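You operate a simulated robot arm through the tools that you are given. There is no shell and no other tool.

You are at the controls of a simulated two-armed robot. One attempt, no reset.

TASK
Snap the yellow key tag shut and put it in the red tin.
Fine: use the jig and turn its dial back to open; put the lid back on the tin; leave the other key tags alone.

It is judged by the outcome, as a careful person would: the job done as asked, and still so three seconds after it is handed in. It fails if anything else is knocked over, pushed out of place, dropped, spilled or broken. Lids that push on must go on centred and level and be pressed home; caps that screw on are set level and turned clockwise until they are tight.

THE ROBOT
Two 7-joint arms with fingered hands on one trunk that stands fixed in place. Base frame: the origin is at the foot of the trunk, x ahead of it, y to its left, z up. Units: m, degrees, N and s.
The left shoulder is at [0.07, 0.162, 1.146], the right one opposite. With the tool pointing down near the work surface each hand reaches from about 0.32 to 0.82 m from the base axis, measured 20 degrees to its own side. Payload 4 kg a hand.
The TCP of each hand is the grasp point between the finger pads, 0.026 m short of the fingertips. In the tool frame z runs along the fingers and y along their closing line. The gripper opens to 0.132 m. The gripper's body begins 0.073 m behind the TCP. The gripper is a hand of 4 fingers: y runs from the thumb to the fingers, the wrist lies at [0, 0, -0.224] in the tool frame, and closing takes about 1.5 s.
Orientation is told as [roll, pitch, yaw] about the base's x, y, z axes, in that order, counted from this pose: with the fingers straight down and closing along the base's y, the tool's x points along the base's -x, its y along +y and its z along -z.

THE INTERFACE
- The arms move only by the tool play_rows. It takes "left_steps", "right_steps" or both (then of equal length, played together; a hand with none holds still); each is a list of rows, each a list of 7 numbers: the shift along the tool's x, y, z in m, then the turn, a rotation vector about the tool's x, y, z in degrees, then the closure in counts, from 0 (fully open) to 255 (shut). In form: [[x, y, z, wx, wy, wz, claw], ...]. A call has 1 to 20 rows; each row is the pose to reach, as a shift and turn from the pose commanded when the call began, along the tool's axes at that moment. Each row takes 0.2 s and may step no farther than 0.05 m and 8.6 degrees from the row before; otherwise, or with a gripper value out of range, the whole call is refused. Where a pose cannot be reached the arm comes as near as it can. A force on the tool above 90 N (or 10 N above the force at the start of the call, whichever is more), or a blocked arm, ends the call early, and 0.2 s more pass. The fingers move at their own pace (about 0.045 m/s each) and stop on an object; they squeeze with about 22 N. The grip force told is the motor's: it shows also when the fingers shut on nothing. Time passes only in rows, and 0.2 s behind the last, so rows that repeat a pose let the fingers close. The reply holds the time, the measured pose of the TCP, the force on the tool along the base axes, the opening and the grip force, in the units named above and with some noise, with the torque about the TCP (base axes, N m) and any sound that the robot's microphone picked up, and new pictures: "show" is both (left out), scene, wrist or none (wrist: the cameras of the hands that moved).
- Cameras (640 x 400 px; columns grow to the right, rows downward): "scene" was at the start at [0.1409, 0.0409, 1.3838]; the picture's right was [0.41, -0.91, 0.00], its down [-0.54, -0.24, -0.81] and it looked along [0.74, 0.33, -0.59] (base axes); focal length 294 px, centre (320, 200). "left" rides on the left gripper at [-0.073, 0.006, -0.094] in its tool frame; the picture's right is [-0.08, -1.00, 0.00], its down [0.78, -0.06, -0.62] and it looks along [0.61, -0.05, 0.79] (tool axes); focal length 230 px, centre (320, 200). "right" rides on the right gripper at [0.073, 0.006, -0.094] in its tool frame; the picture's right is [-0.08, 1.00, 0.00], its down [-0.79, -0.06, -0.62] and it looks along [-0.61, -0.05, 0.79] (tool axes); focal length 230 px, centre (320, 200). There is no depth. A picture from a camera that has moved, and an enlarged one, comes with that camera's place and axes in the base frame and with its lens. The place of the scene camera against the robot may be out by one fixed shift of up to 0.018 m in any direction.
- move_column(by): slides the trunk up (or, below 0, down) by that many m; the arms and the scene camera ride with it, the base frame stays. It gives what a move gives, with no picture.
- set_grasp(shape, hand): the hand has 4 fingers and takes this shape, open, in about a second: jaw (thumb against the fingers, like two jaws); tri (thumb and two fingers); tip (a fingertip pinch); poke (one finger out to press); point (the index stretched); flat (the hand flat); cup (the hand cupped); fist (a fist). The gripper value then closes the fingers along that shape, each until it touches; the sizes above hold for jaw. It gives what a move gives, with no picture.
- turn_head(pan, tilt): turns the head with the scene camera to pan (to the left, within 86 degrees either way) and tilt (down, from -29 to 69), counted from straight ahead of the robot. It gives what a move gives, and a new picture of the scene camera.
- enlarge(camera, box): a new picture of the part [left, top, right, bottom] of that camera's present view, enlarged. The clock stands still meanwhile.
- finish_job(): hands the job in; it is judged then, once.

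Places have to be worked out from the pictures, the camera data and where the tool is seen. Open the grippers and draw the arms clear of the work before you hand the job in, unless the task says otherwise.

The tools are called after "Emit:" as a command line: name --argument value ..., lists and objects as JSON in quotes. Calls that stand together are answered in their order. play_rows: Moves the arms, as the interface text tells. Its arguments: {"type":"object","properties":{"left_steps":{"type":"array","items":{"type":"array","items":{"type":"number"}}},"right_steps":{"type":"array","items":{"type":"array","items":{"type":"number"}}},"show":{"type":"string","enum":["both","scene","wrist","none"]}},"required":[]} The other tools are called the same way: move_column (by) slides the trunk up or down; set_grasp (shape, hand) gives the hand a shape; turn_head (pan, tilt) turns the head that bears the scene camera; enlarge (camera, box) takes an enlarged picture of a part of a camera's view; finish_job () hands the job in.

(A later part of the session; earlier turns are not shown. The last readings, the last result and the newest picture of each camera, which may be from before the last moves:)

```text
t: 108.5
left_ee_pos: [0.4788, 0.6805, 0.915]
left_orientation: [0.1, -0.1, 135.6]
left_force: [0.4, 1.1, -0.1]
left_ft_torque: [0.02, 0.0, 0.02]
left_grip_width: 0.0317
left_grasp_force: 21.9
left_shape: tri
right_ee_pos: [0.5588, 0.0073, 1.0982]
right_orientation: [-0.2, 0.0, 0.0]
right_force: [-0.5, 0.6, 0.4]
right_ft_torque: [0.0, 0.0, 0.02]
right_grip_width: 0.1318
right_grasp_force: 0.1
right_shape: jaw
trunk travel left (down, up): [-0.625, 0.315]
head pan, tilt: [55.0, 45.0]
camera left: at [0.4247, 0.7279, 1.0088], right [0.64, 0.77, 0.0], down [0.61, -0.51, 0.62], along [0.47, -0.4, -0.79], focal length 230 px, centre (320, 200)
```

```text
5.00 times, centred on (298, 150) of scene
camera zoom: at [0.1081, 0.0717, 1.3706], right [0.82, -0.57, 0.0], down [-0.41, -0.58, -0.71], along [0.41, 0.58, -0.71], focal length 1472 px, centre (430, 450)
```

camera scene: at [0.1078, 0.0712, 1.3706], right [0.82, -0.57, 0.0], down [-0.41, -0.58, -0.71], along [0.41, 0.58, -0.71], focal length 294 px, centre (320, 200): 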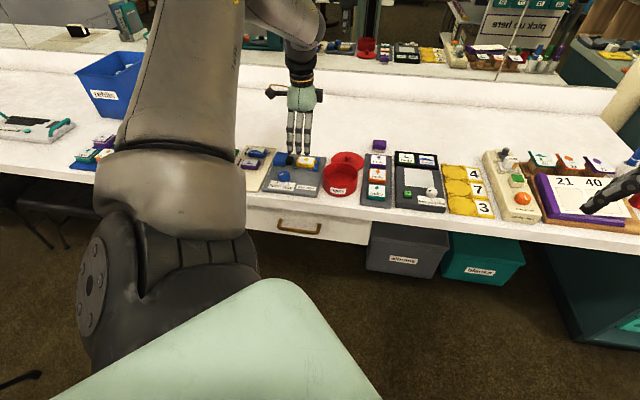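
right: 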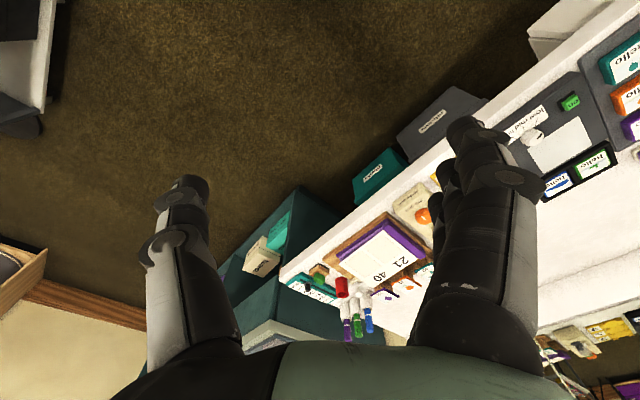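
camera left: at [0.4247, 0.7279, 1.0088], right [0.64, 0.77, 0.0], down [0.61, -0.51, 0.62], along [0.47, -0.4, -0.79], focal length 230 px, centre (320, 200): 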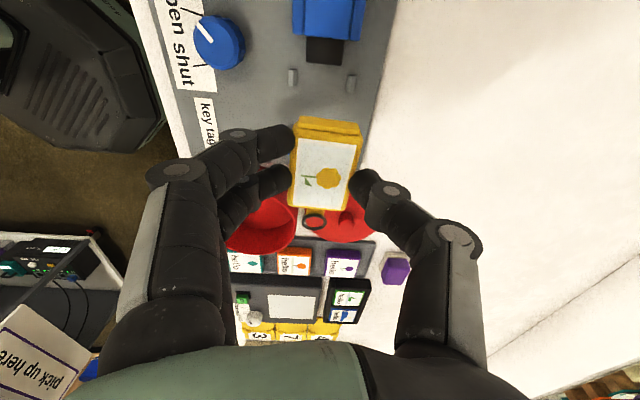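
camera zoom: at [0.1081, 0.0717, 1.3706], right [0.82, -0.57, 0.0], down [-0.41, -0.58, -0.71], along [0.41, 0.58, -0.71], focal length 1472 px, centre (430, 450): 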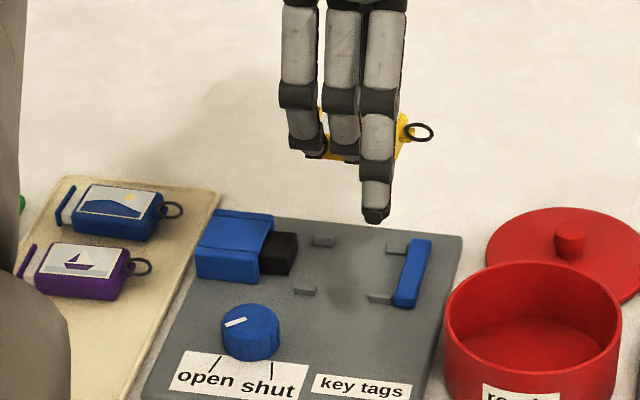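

The tag comes out with its drawer still shut. I'll carry it over the tin at z≈0.93 and look.

Emit:
play_rows --left_steps '[[0.03, 0.0167, -0.005, 0, 0, 0, 255], [0.06, 0.0334, -0.01, 0, 0, 0, 255], [0.09, 0.05, -0.015, 0, 0, 0, 255], [0.12, 0.0669, -0.015, 0, 0, 0, 255], [0.12, 0.0669, -0.015, 0, 0, 0, 255]]' --show "wrist"

Emit:
enlarge --camera "left" --box '[200, 50, 440, 230]'

Emit:
enlarge --camera "scene" --box '[302, 110, 382, 200]'

```text
t: 109.7
left_ee_pos: [0.5187, 0.5498, 0.9275]
left_orientation: [0.1, -0.2, 135.7]
left_force: [0.6, -0.7, -0.7]
left_ft_torque: [-0.03, 0.01, -0.01]
left_grip_width: 0.0315
left_grasp_force: 21.9
left_shape: tri
right_ee_pos: [0.558, 0.008, 1.0977]
right_orientation: [-0.1, 0.0, -0.1]
right_force: [-0.3, 0.6, -0.5]
right_ft_torque: [0.02, -0.03, 0.01]
right_grip_width: 0.1318
right_grasp_force: 0.0
right_shape: jaw
trunk travel left (down, up): [-0.625, 0.315]
head pan, tilt: [55.0, 45.0]
camera left: at [0.4625, 0.5961, 1.0214], right [0.64, 0.77, 0.0], down [0.61, -0.5, 0.62], along [0.47, -0.4, -0.79], focal length 230 px, centre (320, 200)
```

left: 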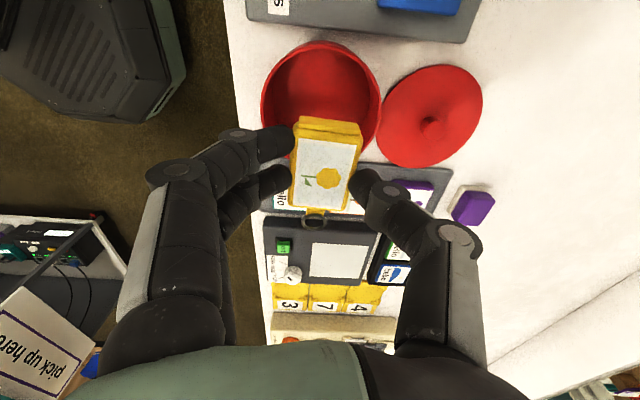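

```text
2.22 times, centred on (320, 140) of left
camera zoom: at [0.4625, 0.5961, 1.0214], right [0.64, 0.77, 0.0], down [0.61, -0.5, 0.62], along [0.47, -0.4, -0.79], focal length 511 px, centre (320, 333)
```

zoom: 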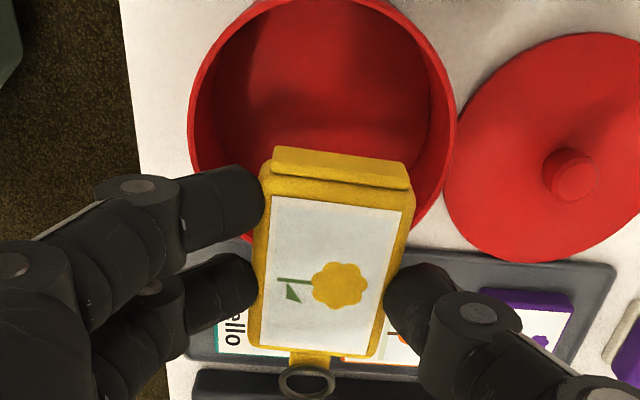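

```text
4.44 times, centred on (342, 155) of scene
camera zoom: at [0.1077, 0.0722, 1.3706], right [0.82, -0.57, 0.0], down [-0.41, -0.58, -0.71], along [0.41, 0.58, -0.71], focal length 1308 px, centre (222, 400)
```

zoom: 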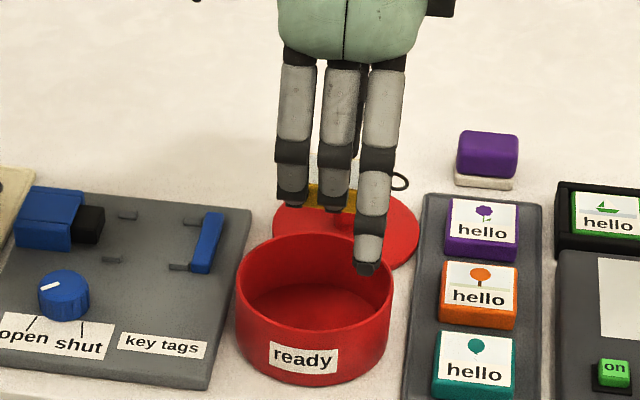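

The tin's centre is at tool (−9, 0) mm and the tag hangs near the middle of the opening. I'll shift −3 mm and lower to z≈0.862 to check the clearance at the rim.

Emit:
play_rows --left_steps '[[-0.0015, 0, 0.015, 0, 0, 0, 255], [-0.003, 0, 0.03, 0, 0, 0, 255], [-0.003, 0, 0.045, 0, 0, 0, 255], [-0.003, 0, 0.058, 0, 0, 0, 255], [-0.003, 0, 0.0655, 0, 0, 0, 255], [-0.003, 0, 0.0655, 0, 0, 0, 255]]' --show "wrist"

Emit:
enlarge --camera "left" --box '[200, 50, 440, 230]'

Emit:
enlarge --camera "scene" --box '[302, 130, 382, 200]'

```text
t: 111.1
left_ee_pos: [0.5156, 0.5503, 0.8625]
left_orientation: [0.0, -0.1, 135.7]
left_force: [0.7, -0.4, -1.1]
left_ft_torque: [0.03, 0.03, 0.03]
left_grip_width: 0.0315
left_grasp_force: 22.3
left_shape: tri
right_ee_pos: [0.5586, 0.0069, 1.0978]
right_orientation: [-0.1, 0.0, 0.0]
right_force: [0.4, -0.3, 0.3]
right_ft_torque: [0.01, 0.0, 0.03]
right_grip_width: 0.132
right_grasp_force: 0.1
right_shape: jaw
trunk travel left (down, up): [-0.625, 0.315]
head pan, tilt: [55.0, 45.0]
camera left: at [0.4609, 0.5964, 0.9564], right [0.64, 0.77, 0.0], down [0.6, -0.51, 0.62], along [0.47, -0.39, -0.79], focal length 230 px, centre (320, 200)
```

left: 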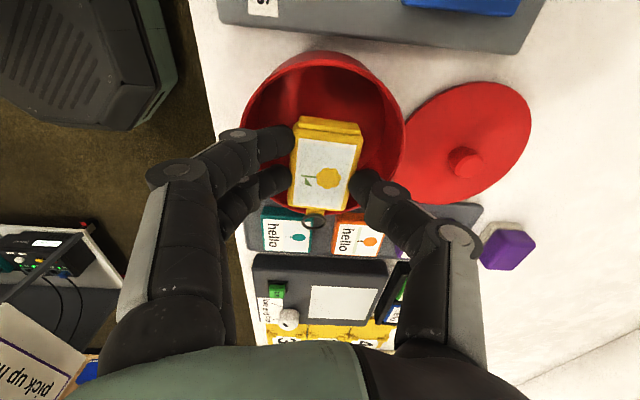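

```text
2.22 times, centred on (320, 140) of left
camera zoom: at [0.4609, 0.5964, 0.9564], right [0.64, 0.77, 0.0], down [0.6, -0.51, 0.62], along [0.47, -0.39, -0.79], focal length 511 px, centre (320, 333)
```

zoom: 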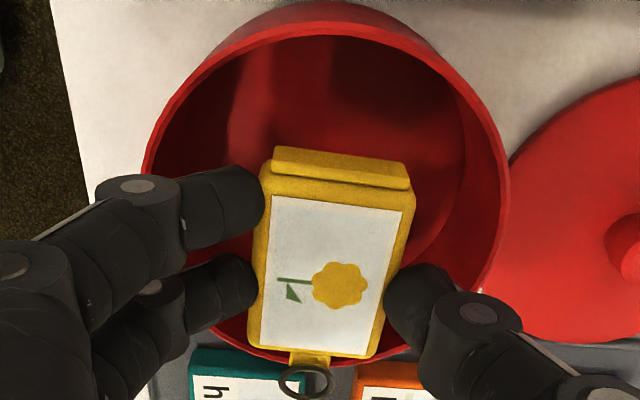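

```text
5.71 times, centred on (342, 165) of scene
camera zoom: at [0.1079, 0.0714, 1.3706], right [0.82, -0.57, 0.0], down [-0.41, -0.58, -0.71], along [0.41, 0.58, -0.71], focal length 1682 px, centre (194, 400)
```

zoom: 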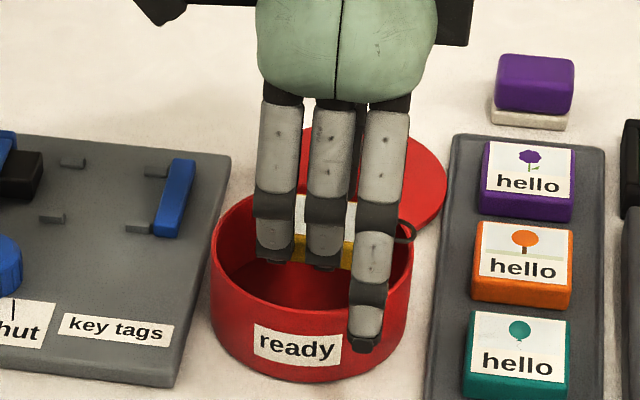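

The tin rim is at z≈0.82, centred at tool (−6, 0) mm, and the tag and fingers fit inside the opening. I'll lower to z≈0.838 so the tag hangs well inside, then check before releasing.

Emit:
play_rows --left_steps '[[0, 0, 0.008, 0, 0, 0, 255], [0, 0, 0.016, 0, 0, 0, 255], [0, 0, 0.0245, 0, 0, 0, 255], [0, 0, 0.0245, 0, 0, 0, 255]]' --show "wrist"

Emit:
enlarge --camera "left" --box '[200, 50, 440, 230]'

Emit:
enlarge --camera "scene" --box '[302, 130, 382, 200]'

```text
t: 112.1
left_ee_pos: [0.5163, 0.5519, 0.8374]
left_orientation: [0.1, -0.2, 135.6]
left_force: [-0.9, 1.7, 0.8]
left_ft_torque: [-0.07, -0.01, 0.01]
left_grip_width: 0.0306
left_grasp_force: 21.7
left_shape: tri
right_ee_pos: [0.5588, 0.0069, 1.0985]
right_orientation: [-0.2, 0.0, 0.0]
right_force: [-0.8, -0.3, 0.5]
right_ft_torque: [0.04, 0.02, 0.04]
right_grip_width: 0.1317
right_grasp_force: 0.0
right_shape: jaw
trunk travel left (down, up): [-0.625, 0.315]
head pan, tilt: [55.0, 45.0]
camera left: at [0.4609, 0.5971, 0.9326], right [0.64, 0.77, 0.0], down [0.6, -0.51, 0.62], along [0.47, -0.39, -0.79], focal length 230 px, centre (320, 200)
```

left: 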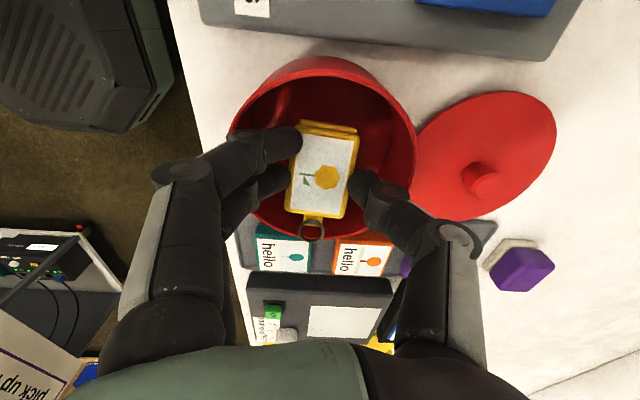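

```text
2.22 times, centred on (320, 140) of left
camera zoom: at [0.4609, 0.5971, 0.9326], right [0.64, 0.77, 0.0], down [0.6, -0.51, 0.62], along [0.47, -0.39, -0.79], focal length 511 px, centre (320, 333)
```

zoom: 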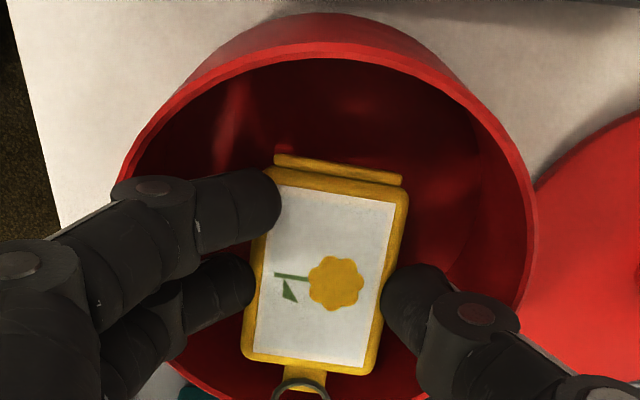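

```text
5.71 times, centred on (342, 165) of scene
camera zoom: at [0.1075, 0.0712, 1.3707], right [0.82, -0.57, 0.0], down [-0.41, -0.58, -0.71], along [0.41, 0.58, -0.71], focal length 1682 px, centre (194, 400)
```

zoom: 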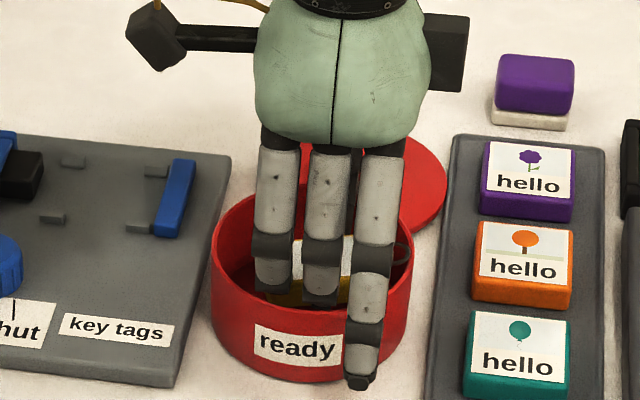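

The tag pitched slightly, its ring end seemingly brushing the far wall. I'll shift 4 mm back toward the cap side, so the ring is free, and check again.

Emit:
play_rows --left_steps '[[-0.002, 0, -0.003, 0, 0, 0, 255], [-0.004, 0, -0.003, 0, 0, 0, 255], [-0.004, 0, 0.0, 0, 0, 0, 255], [-0.004, 0, 0.0, 0, 0, 0, 255]]' --show "wrist"

Emit:
enlarge --camera "left" --box '[220, 70, 420, 250]'

Emit:
enlarge --camera "scene" --box '[318, 145, 382, 195]'

```text
t: 113.1
left_ee_pos: [0.5141, 0.5531, 0.8388]
left_orientation: [0.0, -0.1, 135.7]
left_force: [-1.5, 0.7, -0.2]
left_ft_torque: [0.01, -0.01, -0.02]
left_grip_width: 0.0305
left_grasp_force: 22.9
left_shape: tri
right_ee_pos: [0.5593, 0.0071, 1.0966]
right_orientation: [0.0, -0.1, 0.0]
right_force: [0.4, -0.7, -0.6]
right_ft_torque: [0.0, 0.01, -0.02]
right_grip_width: 0.1318
right_grasp_force: 0.1
right_shape: jaw
trunk travel left (down, up): [-0.625, 0.315]
head pan, tilt: [55.0, 45.0]
camera left: at [0.4592, 0.5998, 0.9322], right [0.64, 0.77, 0.0], down [0.6, -0.51, 0.62], along [0.47, -0.4, -0.79], focal length 230 px, centre (320, 200)
```

left: 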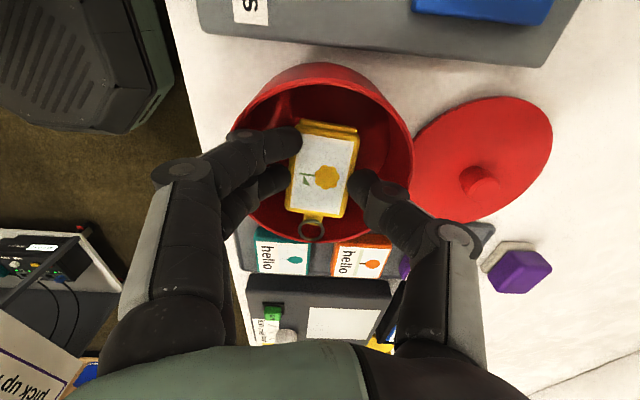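

```text
2.22 times, centred on (320, 160) of left
camera zoom: at [0.4592, 0.5998, 0.9322], right [0.64, 0.77, 0.0], down [0.6, -0.51, 0.62], along [0.47, -0.4, -0.79], focal length 511 px, centre (320, 289)
```

zoom: 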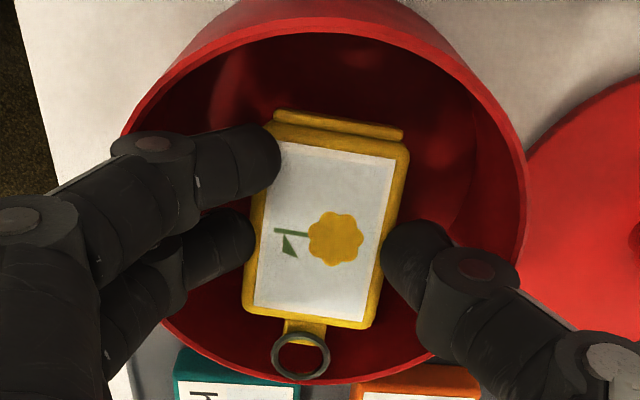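

```text
8.00 times, centred on (350, 170) of scene
camera zoom: at [0.1079, 0.0714, 1.3706], right [0.82, -0.57, 0.0], down [-0.41, -0.58, -0.71], along [0.41, 0.58, -0.71], focal length 2355 px, centre (80, 440)
```

zoom: 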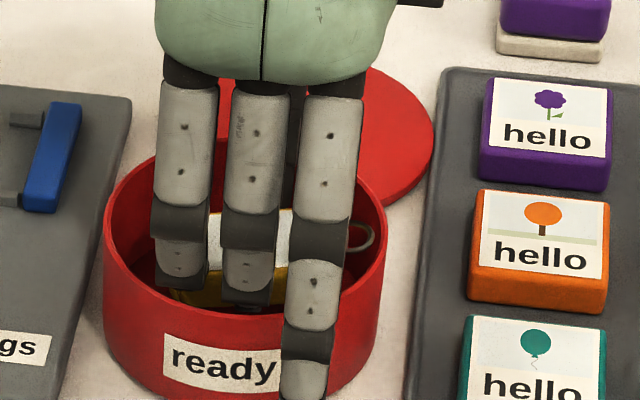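

The tag and its ring are now inside the tin. I'll shift 2 mm toward the thumb side for finger clearance and open just a few millimetres to let it settle.

Emit:
play_rows --left_steps '[[0, -0.002, 0, 0, 0, 0, 255], [0, -0.002, 0, 0, 0, 0, 192], [0, -0.002, 0, 0, 0, 0, 187], [0, -0.002, 0, 0, 0, 0, 183], [0, -0.002, 0, 0, 0, 0, 180], [0, -0.002, 0, 0, 0, 0, 180]]' --show "wrist"

Emit:
enlarge --camera "left" --box '[220, 70, 420, 250]'

Emit:
enlarge --camera "scene" --box '[318, 145, 382, 195]'

```text
t: 114.5
left_ee_pos: [0.5155, 0.5554, 0.8384]
left_orientation: [0.0, -0.1, 135.7]
left_force: [0.5, 0.5, 1.1]
left_ft_torque: [0.01, 0.01, -0.02]
left_grip_width: 0.0382
left_grasp_force: 0.0
left_shape: tri
right_ee_pos: [0.5597, 0.0061, 1.0971]
right_orientation: [-0.2, 0.1, 0.0]
right_force: [0.5, 0.2, -0.4]
right_ft_torque: [-0.03, 0.02, 0.0]
right_grip_width: 0.132
right_grasp_force: 0.1
right_shape: jaw
trunk travel left (down, up): [-0.625, 0.315]
head pan, tilt: [55.0, 45.0]
camera left: at [0.4602, 0.6012, 0.9322], right [0.64, 0.77, 0.0], down [0.6, -0.51, 0.62], along [0.47, -0.4, -0.79], focal length 230 px, centre (320, 200)
```

left: 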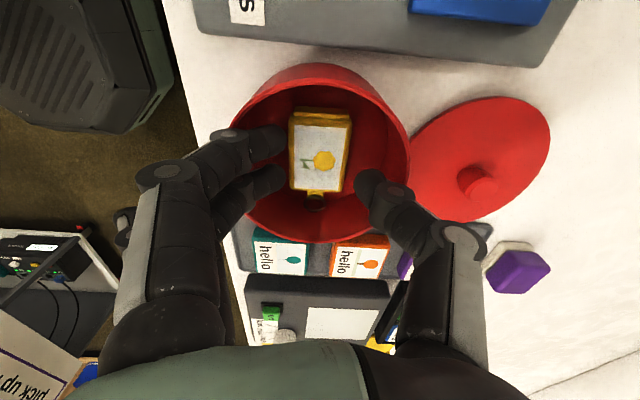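

```text
2.22 times, centred on (320, 160) of left
camera zoom: at [0.4602, 0.6012, 0.9322], right [0.64, 0.77, 0.0], down [0.6, -0.51, 0.62], along [0.47, -0.4, -0.79], focal length 511 px, centre (320, 289)
```

zoom: 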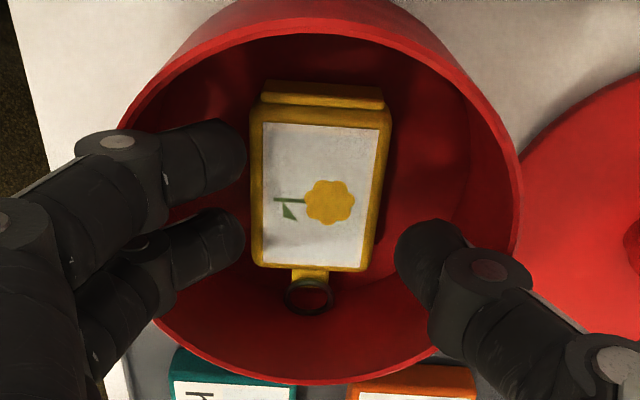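

```text
8.00 times, centred on (350, 170) of scene
camera zoom: at [0.108, 0.0714, 1.3706], right [0.82, -0.57, 0.0], down [-0.41, -0.58, -0.71], along [0.41, 0.58, -0.71], focal length 2355 px, centre (80, 440)
```

zoom: 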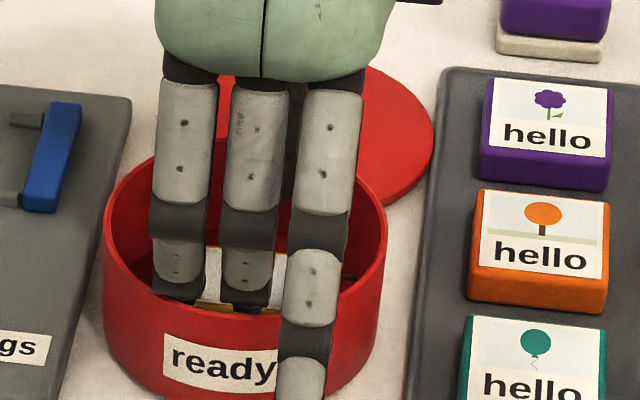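

The tag lies flat on the floor of the tin, still shut. I'll raise the hand straight up out of the tin.

Emit:
play_rows --left_steps '[[0, 0, -0.008, 0, 0, 0, 180], [0, 0, -0.02, 0, 0, 0, 180], [0, 0, -0.035, 0, 0, 0, 180], [0, 0, -0.055, 0, 0, 0, 180], [0, 0, -0.08, 0, 0, 0, 180], [0, 0, -0.1, 0, 0, 0, 180], [0, 0, -0.1, 0, 0, 0, 180]]' --show "wrist"

Emit:
enlarge --camera "left" --box '[220, 20, 460, 170]'

Emit:
enlarge --camera "scene" --box '[302, 130, 398, 205]'

```text
t: 116.1
left_ee_pos: [0.515, 0.557, 0.936]
left_orientation: [0.1, -0.1, 135.8]
left_force: [-0.1, 0.4, -0.3]
left_ft_torque: [-0.02, 0.0, -0.01]
left_grip_width: 0.0383
left_grasp_force: 0.1
left_shape: tri
right_ee_pos: [0.5594, 0.0075, 1.0968]
right_orientation: [-0.1, 0.0, 0.0]
right_force: [0.2, -0.6, 0.0]
right_ft_torque: [0.02, 0.03, 0.01]
right_grip_width: 0.1316
right_grasp_force: 0.1
right_shape: jaw
trunk travel left (down, up): [-0.625, 0.315]
head pan, tilt: [55.0, 45.0]
camera left: at [0.4596, 0.602, 1.032], right [0.64, 0.77, 0.0], down [0.61, -0.5, 0.62], along [0.47, -0.4, -0.79], focal length 230 px, centre (320, 200)
```

left: 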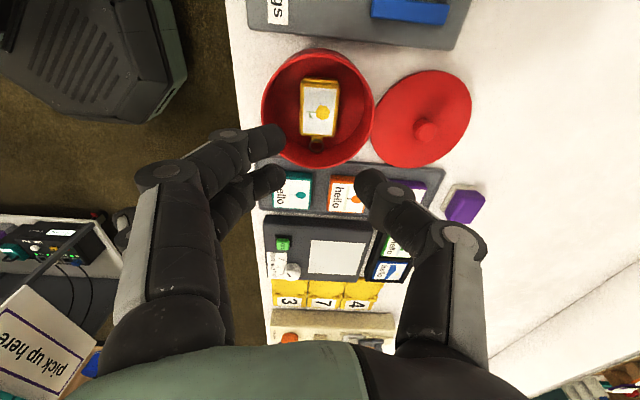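

```text
2.67 times, centred on (340, 95) of left
camera zoom: at [0.4596, 0.602, 1.032], right [0.64, 0.77, 0.0], down [0.61, -0.5, 0.62], along [0.47, -0.4, -0.79], focal length 614 px, centre (267, 480)
```

zoom: 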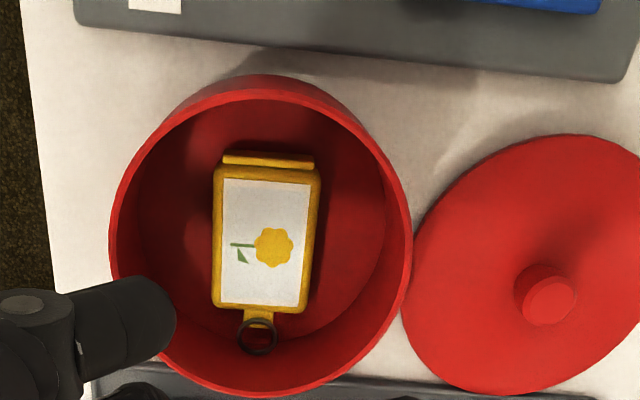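

```text
5.33 times, centred on (350, 168) of scene
camera zoom: at [0.1081, 0.0718, 1.3706], right [0.82, -0.57, 0.0], down [-0.41, -0.58, -0.71], along [0.41, 0.58, -0.71], focal length 1570 px, centre (160, 373)
```

zoom: 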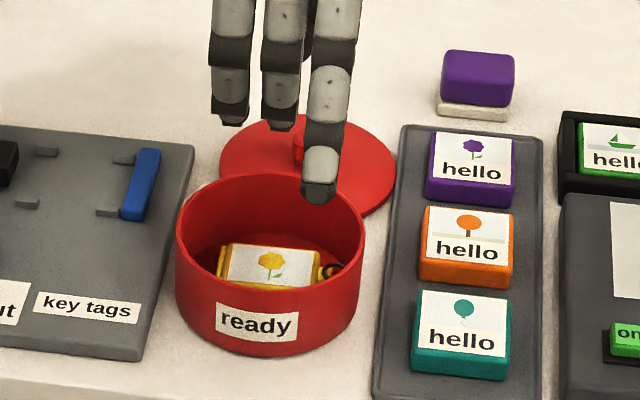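

The tag is in the tin, shut and flat. For the lid, I'll go back to the jaw shape and return to the pose I released it from (yaw 0°), first rising and moving above it.

Emit:
set_grasp --shape "jaw" --hand "left"

Emit:
play_rows --left_steps '[[0, -0.005, -0.01, 0, 0, 8, 0], [0.001, -0.011, -0.015, 0, 0, 16, 0], [0.002, -0.017, -0.015, 0, 0, 24, 0], [0.002, -0.023, -0.015, 0, 0, 32, 0], [0.003, -0.029, -0.015, 0, 0, 40, 0], [0.003, -0.035, -0.015, 0, 0, 48, 0], [0.004, -0.041, -0.015, 0, 0, 56, 0], [0.005, -0.047, -0.015, 0, 0, 64, 0], [0.005, -0.053, -0.015, 0, 0, 72, 0], [0.006, -0.059, -0.015, 0, 0, 80, 0], [0.006, -0.065, -0.015, 0, 0, 88, 0], [0.007, -0.071, -0.015, 0, 0, 96, 0], [0.008, -0.077, -0.015, 0, 0, 104, 0], [0.008, -0.083, -0.015, 0, 0, 112, 0], [0.009, -0.089, -0.015, 0, 0, 120, 0], [0.0095, -0.094, -0.01, 0, 0, 128, 0], [0.0099, -0.0975, 0, 0, 0, 135.8, 0], [0.0099, -0.0975, 0, 0, 0, 135.8, 0]]' --show "wrist"

```text
t: 117.0
left_ee_pos: [0.5149, 0.5559, 0.9375]
left_orientation: [-0.1, -0.1, 135.7]
left_force: [-0.5, 1.3, -0.5]
left_ft_torque: [0.02, -0.01, 0.0]
left_grip_width: 0.132
left_grasp_force: 0.1
left_shape: jaw
right_ee_pos: [0.5585, 0.0073, 1.0971]
right_orientation: [-0.1, 0.0, 0.0]
right_force: [-0.1, 0.1, -0.1]
right_ft_torque: [0.0, 0.0, -0.04]
right_grip_width: 0.1318
right_grasp_force: 0.0
right_shape: jaw
trunk travel left (down, up): [-0.625, 0.315]
head pan, tilt: [55.0, 45.0]
```

```text
t: 120.8
left_ee_pos: [0.5913, 0.6177, 0.9389]
left_orientation: [-0.1, 0.0, -0.1]
left_force: [0.1, 1.1, -0.5]
left_ft_torque: [-0.02, 0.04, 0.0]
left_grip_width: 0.1319
left_grasp_force: 0.1
left_shape: jaw
right_ee_pos: [0.5582, 0.0074, 1.0976]
right_orientation: [-0.1, 0.0, 0.0]
right_force: [0.1, 0.3, -0.4]
right_ft_torque: [-0.02, -0.01, 0.0]
right_grip_width: 0.1321
right_grasp_force: 0.1
right_shape: jaw
trunk travel left (down, up): [-0.625, 0.315]
head pan, tilt: [55.0, 45.0]
camera left: at [0.6662, 0.6223, 1.0325], right [0.07, -1.0, 0.0], down [-0.78, -0.06, 0.62], along [-0.62, -0.04, -0.79], focal length 230 px, centre (320, 200)
```

left: 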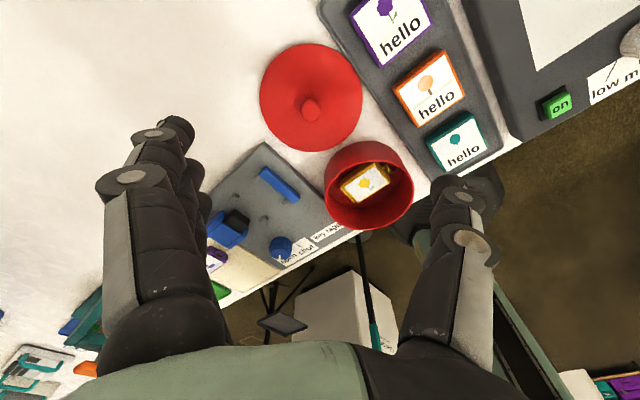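

The vertical hand reaches above the lid at yaw 0°. I'll zoom in to measure the lid and knob.

Emit:
enlarge --camera "left" --box '[220, 20, 420, 145]'

Emit:
enlarge --camera "scene" --box '[310, 135, 390, 200]'

```text
3.20 times, centred on (320, 82) of left
camera zoom: at [0.6662, 0.6223, 1.0325], right [0.07, -1.0, 0.0], down [-0.78, -0.06, 0.62], along [-0.62, -0.04, -0.79], focal length 736 px, centre (320, 576)
```

zoom: 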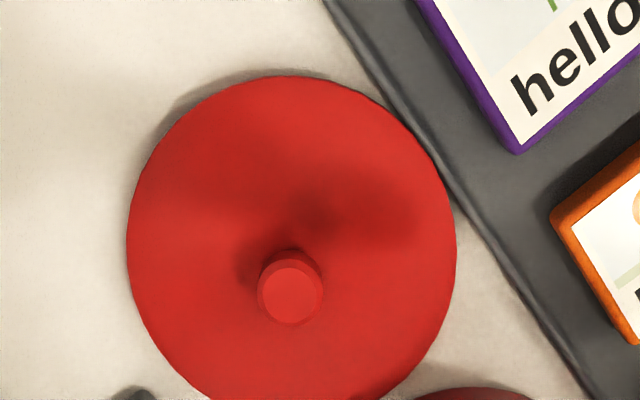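

```text
6.15 times, centred on (350, 168) of scene
camera zoom: at [0.1078, 0.0712, 1.3706], right [0.82, -0.57, 0.0], down [-0.41, -0.58, -0.71], along [0.41, 0.58, -0.71], focal length 1812 px, centre (135, 400)
```

zoom: 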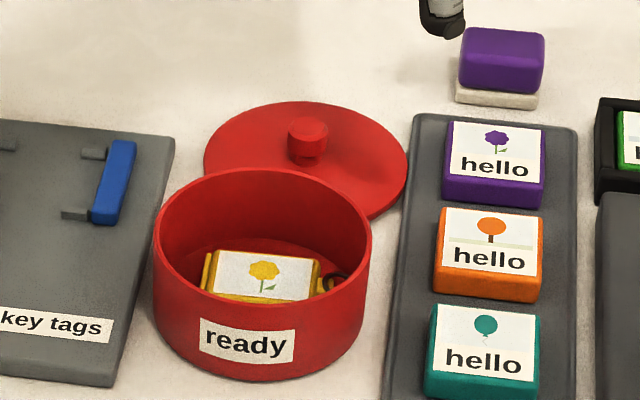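

The knob is at about (0.595, 0.6265). I'll tilt the hand 10° as before, so that the gripped lid hangs level, and come down to z≈0.86 with the fingers at 36 mm.

Emit:
play_rows --left_steps '[[-0.002, 0.002, 0.01, -4, 0, 0, 100], [-0.0042, 0.0051, 0.03, -7, 0, 0, 185], [-0.0042, 0.0051, 0.055, -10, 0, 0, 185], [-0.0042, 0.0051, 0.079, -10, 0, 0, 185], [-0.0042, 0.0051, 0.079, -10, 0, 0, 185]]' --show "wrist"

Emit:
enlarge --camera "left" --box '[220, 60, 420, 210]'

Emit:
enlarge --camera "scene" --box '[310, 120, 390, 185]'

```text
t: 122.0
left_ee_pos: [0.595, 0.6226, 0.8599]
left_orientation: [10.2, 0.1, -0.1]
left_force: [-0.5, -0.2, -0.8]
left_ft_torque: [0.0, 0.0, -0.03]
left_grip_width: 0.0369
left_grasp_force: 0.1
left_shape: jaw
right_ee_pos: [0.5581, 0.0083, 1.0975]
right_orientation: [-0.1, 0.0, 0.1]
right_force: [0.2, 0.0, 1.2]
right_ft_torque: [-0.03, 0.01, -0.01]
right_grip_width: 0.132
right_grasp_force: 0.0
right_shape: jaw
trunk travel left (down, up): [-0.625, 0.315]
head pan, tilt: [55.0, 45.0]
camera left: at [0.669, 0.6115, 0.9528], right [0.07, -0.98, -0.17], down [-0.78, -0.17, 0.6], along [-0.62, 0.09, -0.78], focal length 230 px, centre (320, 200)
```

left: 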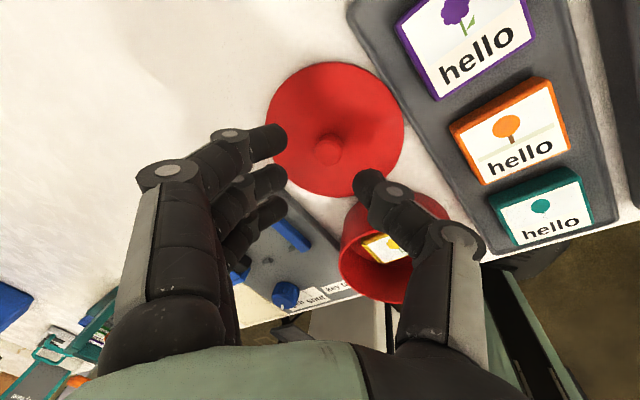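

```text
2.67 times, centred on (320, 135) of left
camera zoom: at [0.669, 0.6115, 0.9528], right [0.07, -0.98, -0.17], down [-0.78, -0.17, 0.6], along [-0.62, 0.09, -0.78], focal length 614 px, centre (320, 373)
```

zoom: 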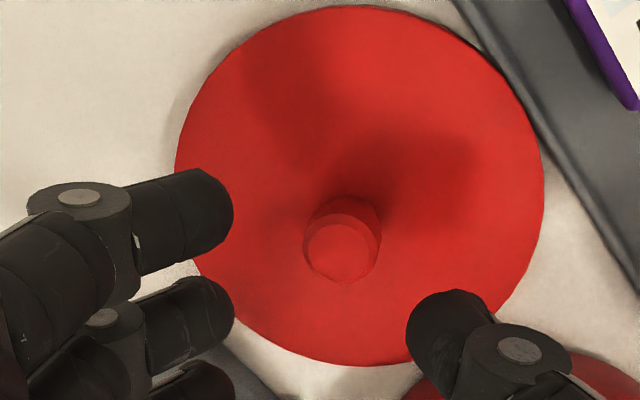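

```text
6.15 times, centred on (350, 152) of scene
camera zoom: at [0.1076, 0.0711, 1.3707], right [0.82, -0.57, 0.0], down [-0.41, -0.58, -0.71], along [0.41, 0.58, -0.71], focal length 1812 px, centre (135, 492)
```

zoom: 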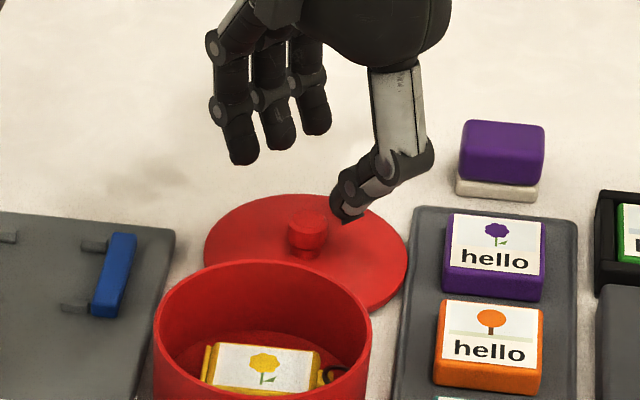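

Computing through the tilted frame, the knob will be within 1–2 mm of the grasp axis at grip height. I'll descend to z≈0.826, narrow to 26 mm, then ease to z≈0.8195 and read the force.

Emit:
play_rows --left_steps '[[0.001, -0.0021, 0.012, 0, 0, 0, 185], [0.001, -0.0042, 0.024, 0, 0, 0, 185], [0.001, -0.006, 0.0335, 0, 0, 0, 185], [0.001, -0.006, 0.0335, 0, 0, 0, 205], [0.001, -0.006, 0.0335, 0, 0, 0, 205], [0.001, -0.0066, 0.0367, 0, 0, 0, 205], [0.001, -0.0072, 0.0399, 0, 0, 0, 205], [0.001, -0.0072, 0.0399, 0, 0, 0, 205]]' --show "wrist"

Emit:
enlarge --camera "left" --box '[220, 80, 420, 230]'

Emit:
enlarge --camera "scene" --box '[310, 120, 390, 185]'

```text
t: 123.8
left_ee_pos: [0.5948, 0.623, 0.8219]
left_orientation: [10.1, 0.0, -0.1]
left_force: [-1.1, -2.7, 6.8]
left_ft_torque: [-0.22, 0.02, -0.03]
left_grip_width: 0.0266
left_grasp_force: 0.0
left_shape: jaw
right_ee_pos: [0.5576, 0.0066, 1.0986]
right_orientation: [-0.1, 0.1, -0.1]
right_force: [-0.2, -0.1, -1.2]
right_ft_torque: [0.01, 0.03, -0.02]
right_grip_width: 0.1318
right_grasp_force: 0.1
right_shape: jaw
trunk travel left (down, up): [-0.625, 0.315]
head pan, tilt: [55.0, 45.0]
camera left: at [0.6684, 0.611, 0.9139], right [0.07, -0.98, -0.17], down [-0.79, -0.17, 0.6], along [-0.61, 0.09, -0.78], focal length 230 px, centre (320, 200)
```

left: 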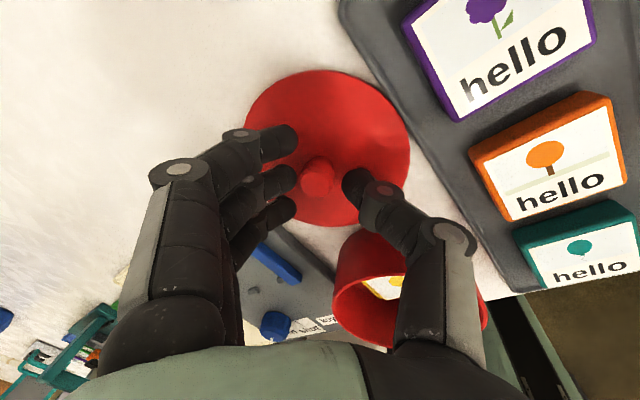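

```text
2.67 times, centred on (320, 155) of left
camera zoom: at [0.6684, 0.611, 0.9139], right [0.07, -0.98, -0.17], down [-0.79, -0.17, 0.6], along [-0.61, 0.09, -0.78], focal length 614 px, centre (320, 320)
```

zoom: 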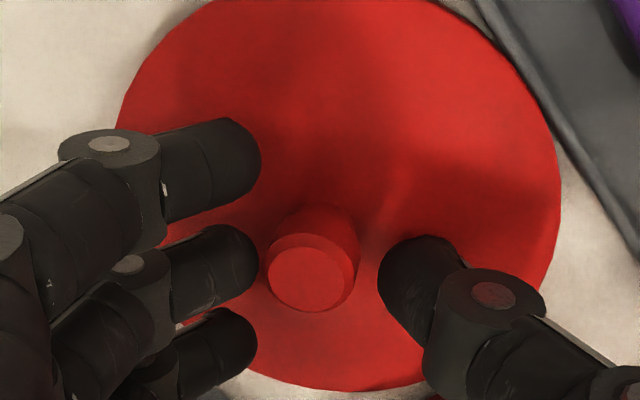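

```text
6.15 times, centred on (350, 152) of scene
camera zoom: at [0.1069, 0.0701, 1.3709], right [0.82, -0.57, 0.0], down [-0.41, -0.58, -0.71], along [0.41, 0.58, -0.71], focal length 1812 px, centre (135, 492)
```

zoom: 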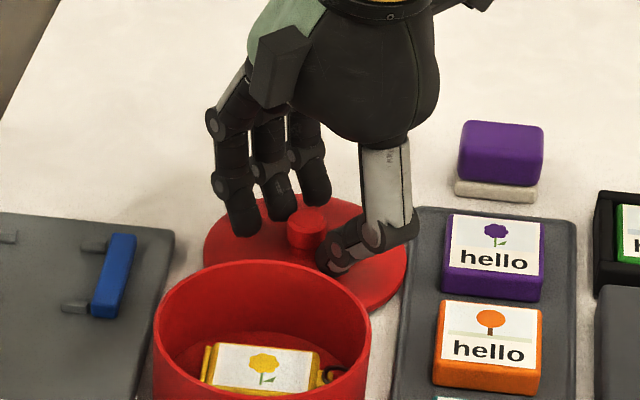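

The thumb just touches the lid (6.8 N). I'll raise 2 mm, centre by 1 mm, and close on the knob.

Emit:
play_rows --left_steps '[[0, 0.001, -0.002, 0, 0, 0, 205], [0, 0.001, -0.002, 0, 0, 0, 205], [0, 0.001, -0.002, 0, 0, 0, 225], [0, 0.001, -0.002, 0, 0, 0, 240], [0, 0.001, -0.002, 0, 0, 0, 255], [0, 0.001, -0.002, 0, 0, 0, 255], [0, 0.001, -0.002, 0, 0, 0, 255]]' --show "wrist"

Emit:
enlarge --camera "left" --box '[220, 80, 420, 230]'

Emit:
enlarge --camera "scene" --box '[310, 120, 390, 185]'

```text
t: 125.4
left_ee_pos: [0.5938, 0.6245, 0.8211]
left_orientation: [10.1, 0.1, -0.1]
left_force: [0.1, -0.9, 1.9]
left_ft_torque: [0.11, 0.04, 0.0]
left_grip_width: 0.0041
left_grasp_force: 21.7
left_shape: jaw
right_ee_pos: [0.5586, 0.0074, 1.0981]
right_orientation: [-0.1, 0.0, 0.0]
right_force: [0.8, -0.5, 0.0]
right_ft_torque: [-0.01, 0.01, 0.01]
right_grip_width: 0.1317
right_grasp_force: 0.1
right_shape: jaw
trunk travel left (down, up): [-0.625, 0.315]
head pan, tilt: [55.0, 45.0]
camera left: at [0.6683, 0.6125, 0.9144], right [0.07, -0.98, -0.17], down [-0.78, -0.17, 0.6], along [-0.62, 0.09, -0.78], focal length 230 px, centre (320, 200)
```

left: 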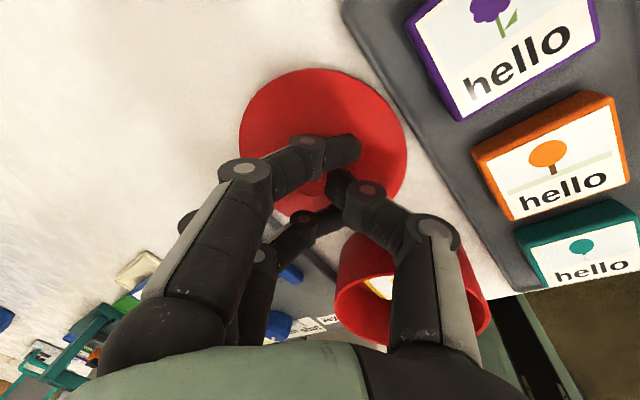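

```text
2.67 times, centred on (320, 155) of left
camera zoom: at [0.6683, 0.6125, 0.9144], right [0.07, -0.98, -0.17], down [-0.78, -0.17, 0.6], along [-0.62, 0.09, -0.78], focal length 614 px, centre (320, 320)
```

zoom: 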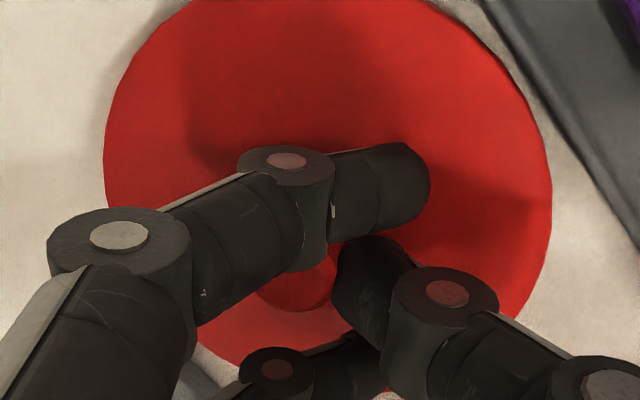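

```text
6.15 times, centred on (350, 152) of scene
camera zoom: at [0.1078, 0.0713, 1.3706], right [0.82, -0.57, 0.0], down [-0.41, -0.58, -0.71], along [0.41, 0.58, -0.71], focal length 1812 px, centre (135, 492)
```

zoom: 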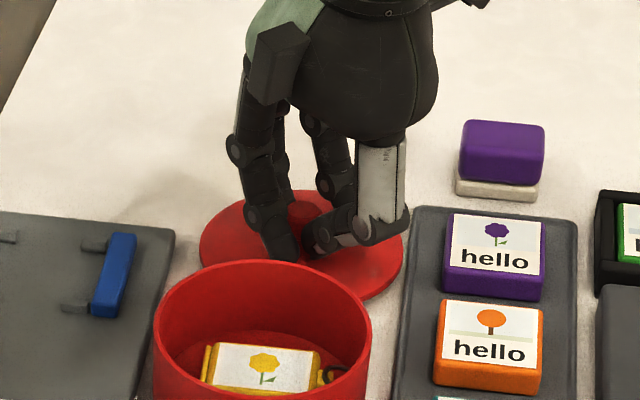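

The knob is caged as before. I'll lift slowly by 3 cm and check that the lid hangs level.

Emit:
play_rows --left_steps '[[0, 0.0005, -0.003, 0, 0, 0, 255], [0, 0.0012, -0.007, 0, 0, 0, 255], [0, 0.0022, -0.0125, 0, 0, 0, 255], [0, 0.0035, -0.02, 0, 0, 0, 255], [0, 0.0053, -0.0295, 0, 0, 0, 255], [0, 0.0053, -0.0295, 0, 0, 0, 255]]' --show "wrist"

Emit:
enlarge --camera "left" --box '[220, 60, 420, 230]'

Emit:
enlarge --camera "scene" --box '[310, 110, 390, 185]'

```text
t: 126.8
left_ee_pos: [0.5946, 0.6224, 0.8514]
left_orientation: [10.0, 0.1, -0.1]
left_force: [-0.3, -0.2, -0.4]
left_ft_torque: [-0.01, 0.0, 0.02]
left_grip_width: 0.0037
left_grasp_force: 22.0
left_shape: jaw
right_ee_pos: [0.5585, 0.0071, 1.0965]
right_orientation: [0.0, 0.1, 0.2]
right_force: [-0.4, -0.3, -0.5]
right_ft_torque: [-0.01, 0.01, 0.04]
right_grip_width: 0.1317
right_grasp_force: 0.1
right_shape: jaw
trunk travel left (down, up): [-0.625, 0.315]
head pan, tilt: [55.0, 45.0]
camera left: at [0.6688, 0.6121, 0.9446], right [0.07, -0.98, -0.17], down [-0.78, -0.17, 0.6], along [-0.62, 0.09, -0.78], focal length 230 px, centre (320, 200)
```

left: 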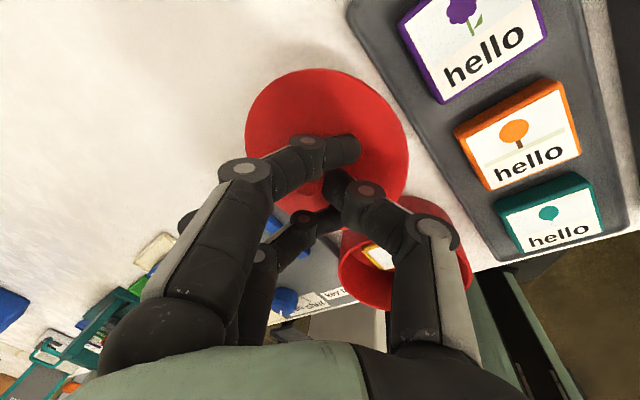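

```text
2.35 times, centred on (320, 145) of left
camera zoom: at [0.6688, 0.6121, 0.9446], right [0.07, -0.98, -0.17], down [-0.78, -0.17, 0.6], along [-0.62, 0.09, -0.78], focal length 541 px, centre (320, 329)
```

zoom: 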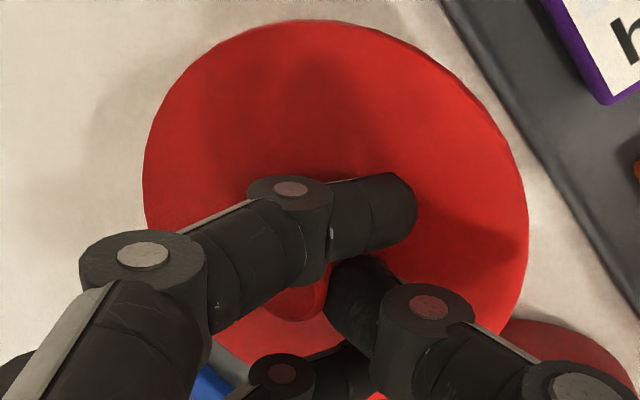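

```text
5.33 times, centred on (350, 148) of scene
camera zoom: at [0.1082, 0.0716, 1.3706], right [0.82, -0.57, 0.0], down [-0.41, -0.58, -0.71], along [0.41, 0.58, -0.71], focal length 1570 px, centre (160, 480)
```

zoom: 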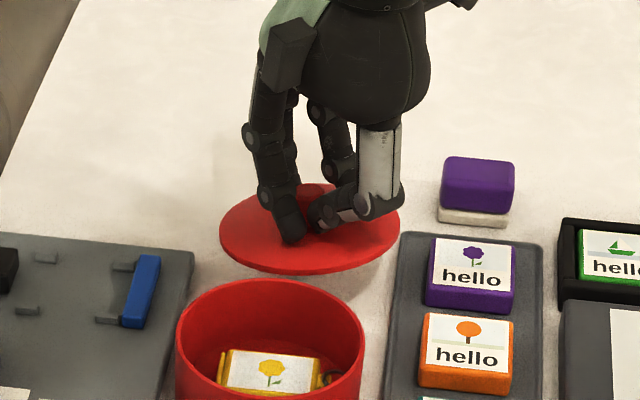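

The lid came up, but it hangs about 9–10° low on the finger side. I'll raise it clear and roll the hand a further 9.5° to level it.

Emit:
play_rows --left_steps '[[0, 0.002, -0.012, -2, 0, 0, 255], [0, 0.004, -0.022, -4.5, 0, 0, 255], [0, 0.007, -0.035, -7, 0, 0, 255], [0, 0.009, -0.045, -9.5, 0, 0, 255], [0, 0.009, -0.045, -9.5, 0, 0, 255]]' --show "wrist"

Emit:
enlarge --camera "scene" --box '[310, 95, 390, 175]'

```text
t: 128.0
left_ee_pos: [0.5943, 0.6244, 0.8987]
left_orientation: [19.5, 0.1, -0.2]
left_force: [0.2, -1.3, 0.8]
left_ft_torque: [0.03, -0.04, 0.03]
left_grip_width: 0.0035
left_grasp_force: 21.6
left_shape: jaw
right_ee_pos: [0.5594, 0.0083, 1.0972]
right_orientation: [-0.1, 0.0, 0.1]
right_force: [0.2, 0.8, 0.5]
right_ft_torque: [-0.01, 0.01, 0.0]
right_grip_width: 0.1319
right_grasp_force: 0.1
right_shape: jaw
trunk travel left (down, up): [-0.625, 0.315]
head pan, tilt: [55.0, 45.0]
camera left: at [0.6687, 0.5975, 0.9886], right [0.07, -0.94, -0.33], down [-0.78, -0.26, 0.56], along [-0.62, 0.22, -0.76], focal length 230 px, centre (320, 200)
```

left: 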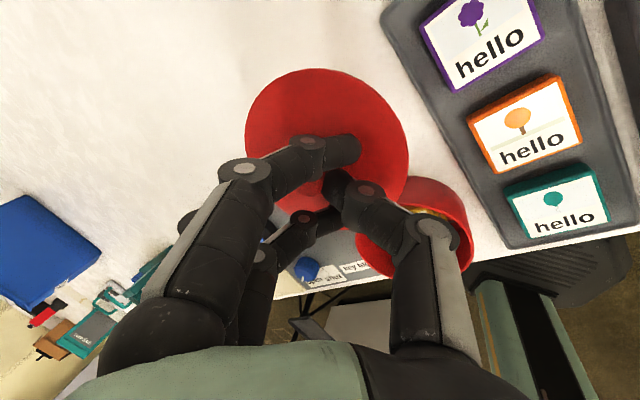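

```text
5.00 times, centred on (350, 135) of scene
camera zoom: at [0.1081, 0.0717, 1.3706], right [0.82, -0.57, 0.0], down [-0.41, -0.58, -0.71], along [0.41, 0.58, -0.71], focal length 1472 px, centre (170, 525)
```

zoom: 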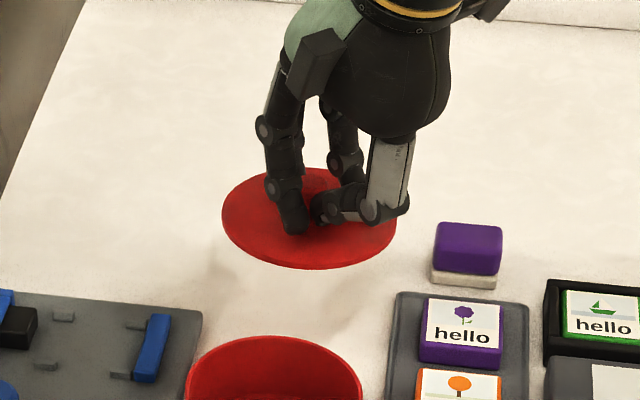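

Nearly level now. I'll zoom in on the lid to judge any remaining tilt precisely.

Emit:
enlarge --camera "scene" --box '[350, 125, 394, 152]'

```text
14.55 times, centred on (372, 138) of scene
camera zoom: at [0.1081, 0.0717, 1.3706], right [0.82, -0.57, 0.0], down [-0.41, -0.58, -0.71], along [0.41, 0.58, -0.71], focal length 4282 px, centre (-436, 1094)
```

zoom: 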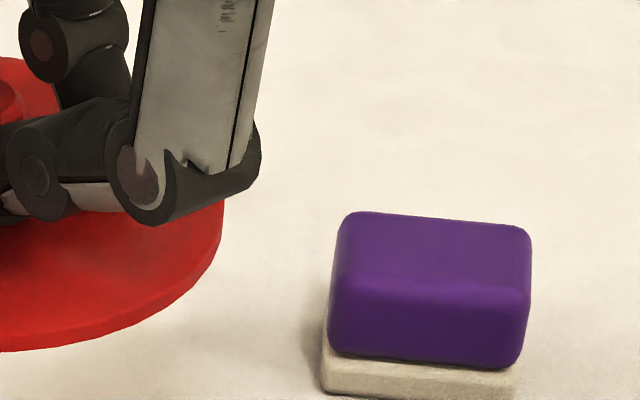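

I mis-centred that. Zooming properly on the lid.

Emit:
enlarge --camera "scene" --box '[326, 124, 370, 152]'

```text
14.29 times, centred on (348, 138) of scene
camera zoom: at [0.1081, 0.0717, 1.3706], right [0.82, -0.57, 0.0], down [-0.41, -0.58, -0.71], along [0.41, 0.58, -0.71], focal length 4205 px, centre (-80, 1086)
```

zoom: 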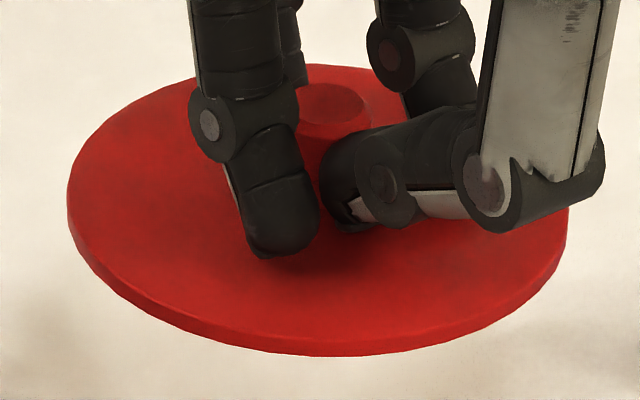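

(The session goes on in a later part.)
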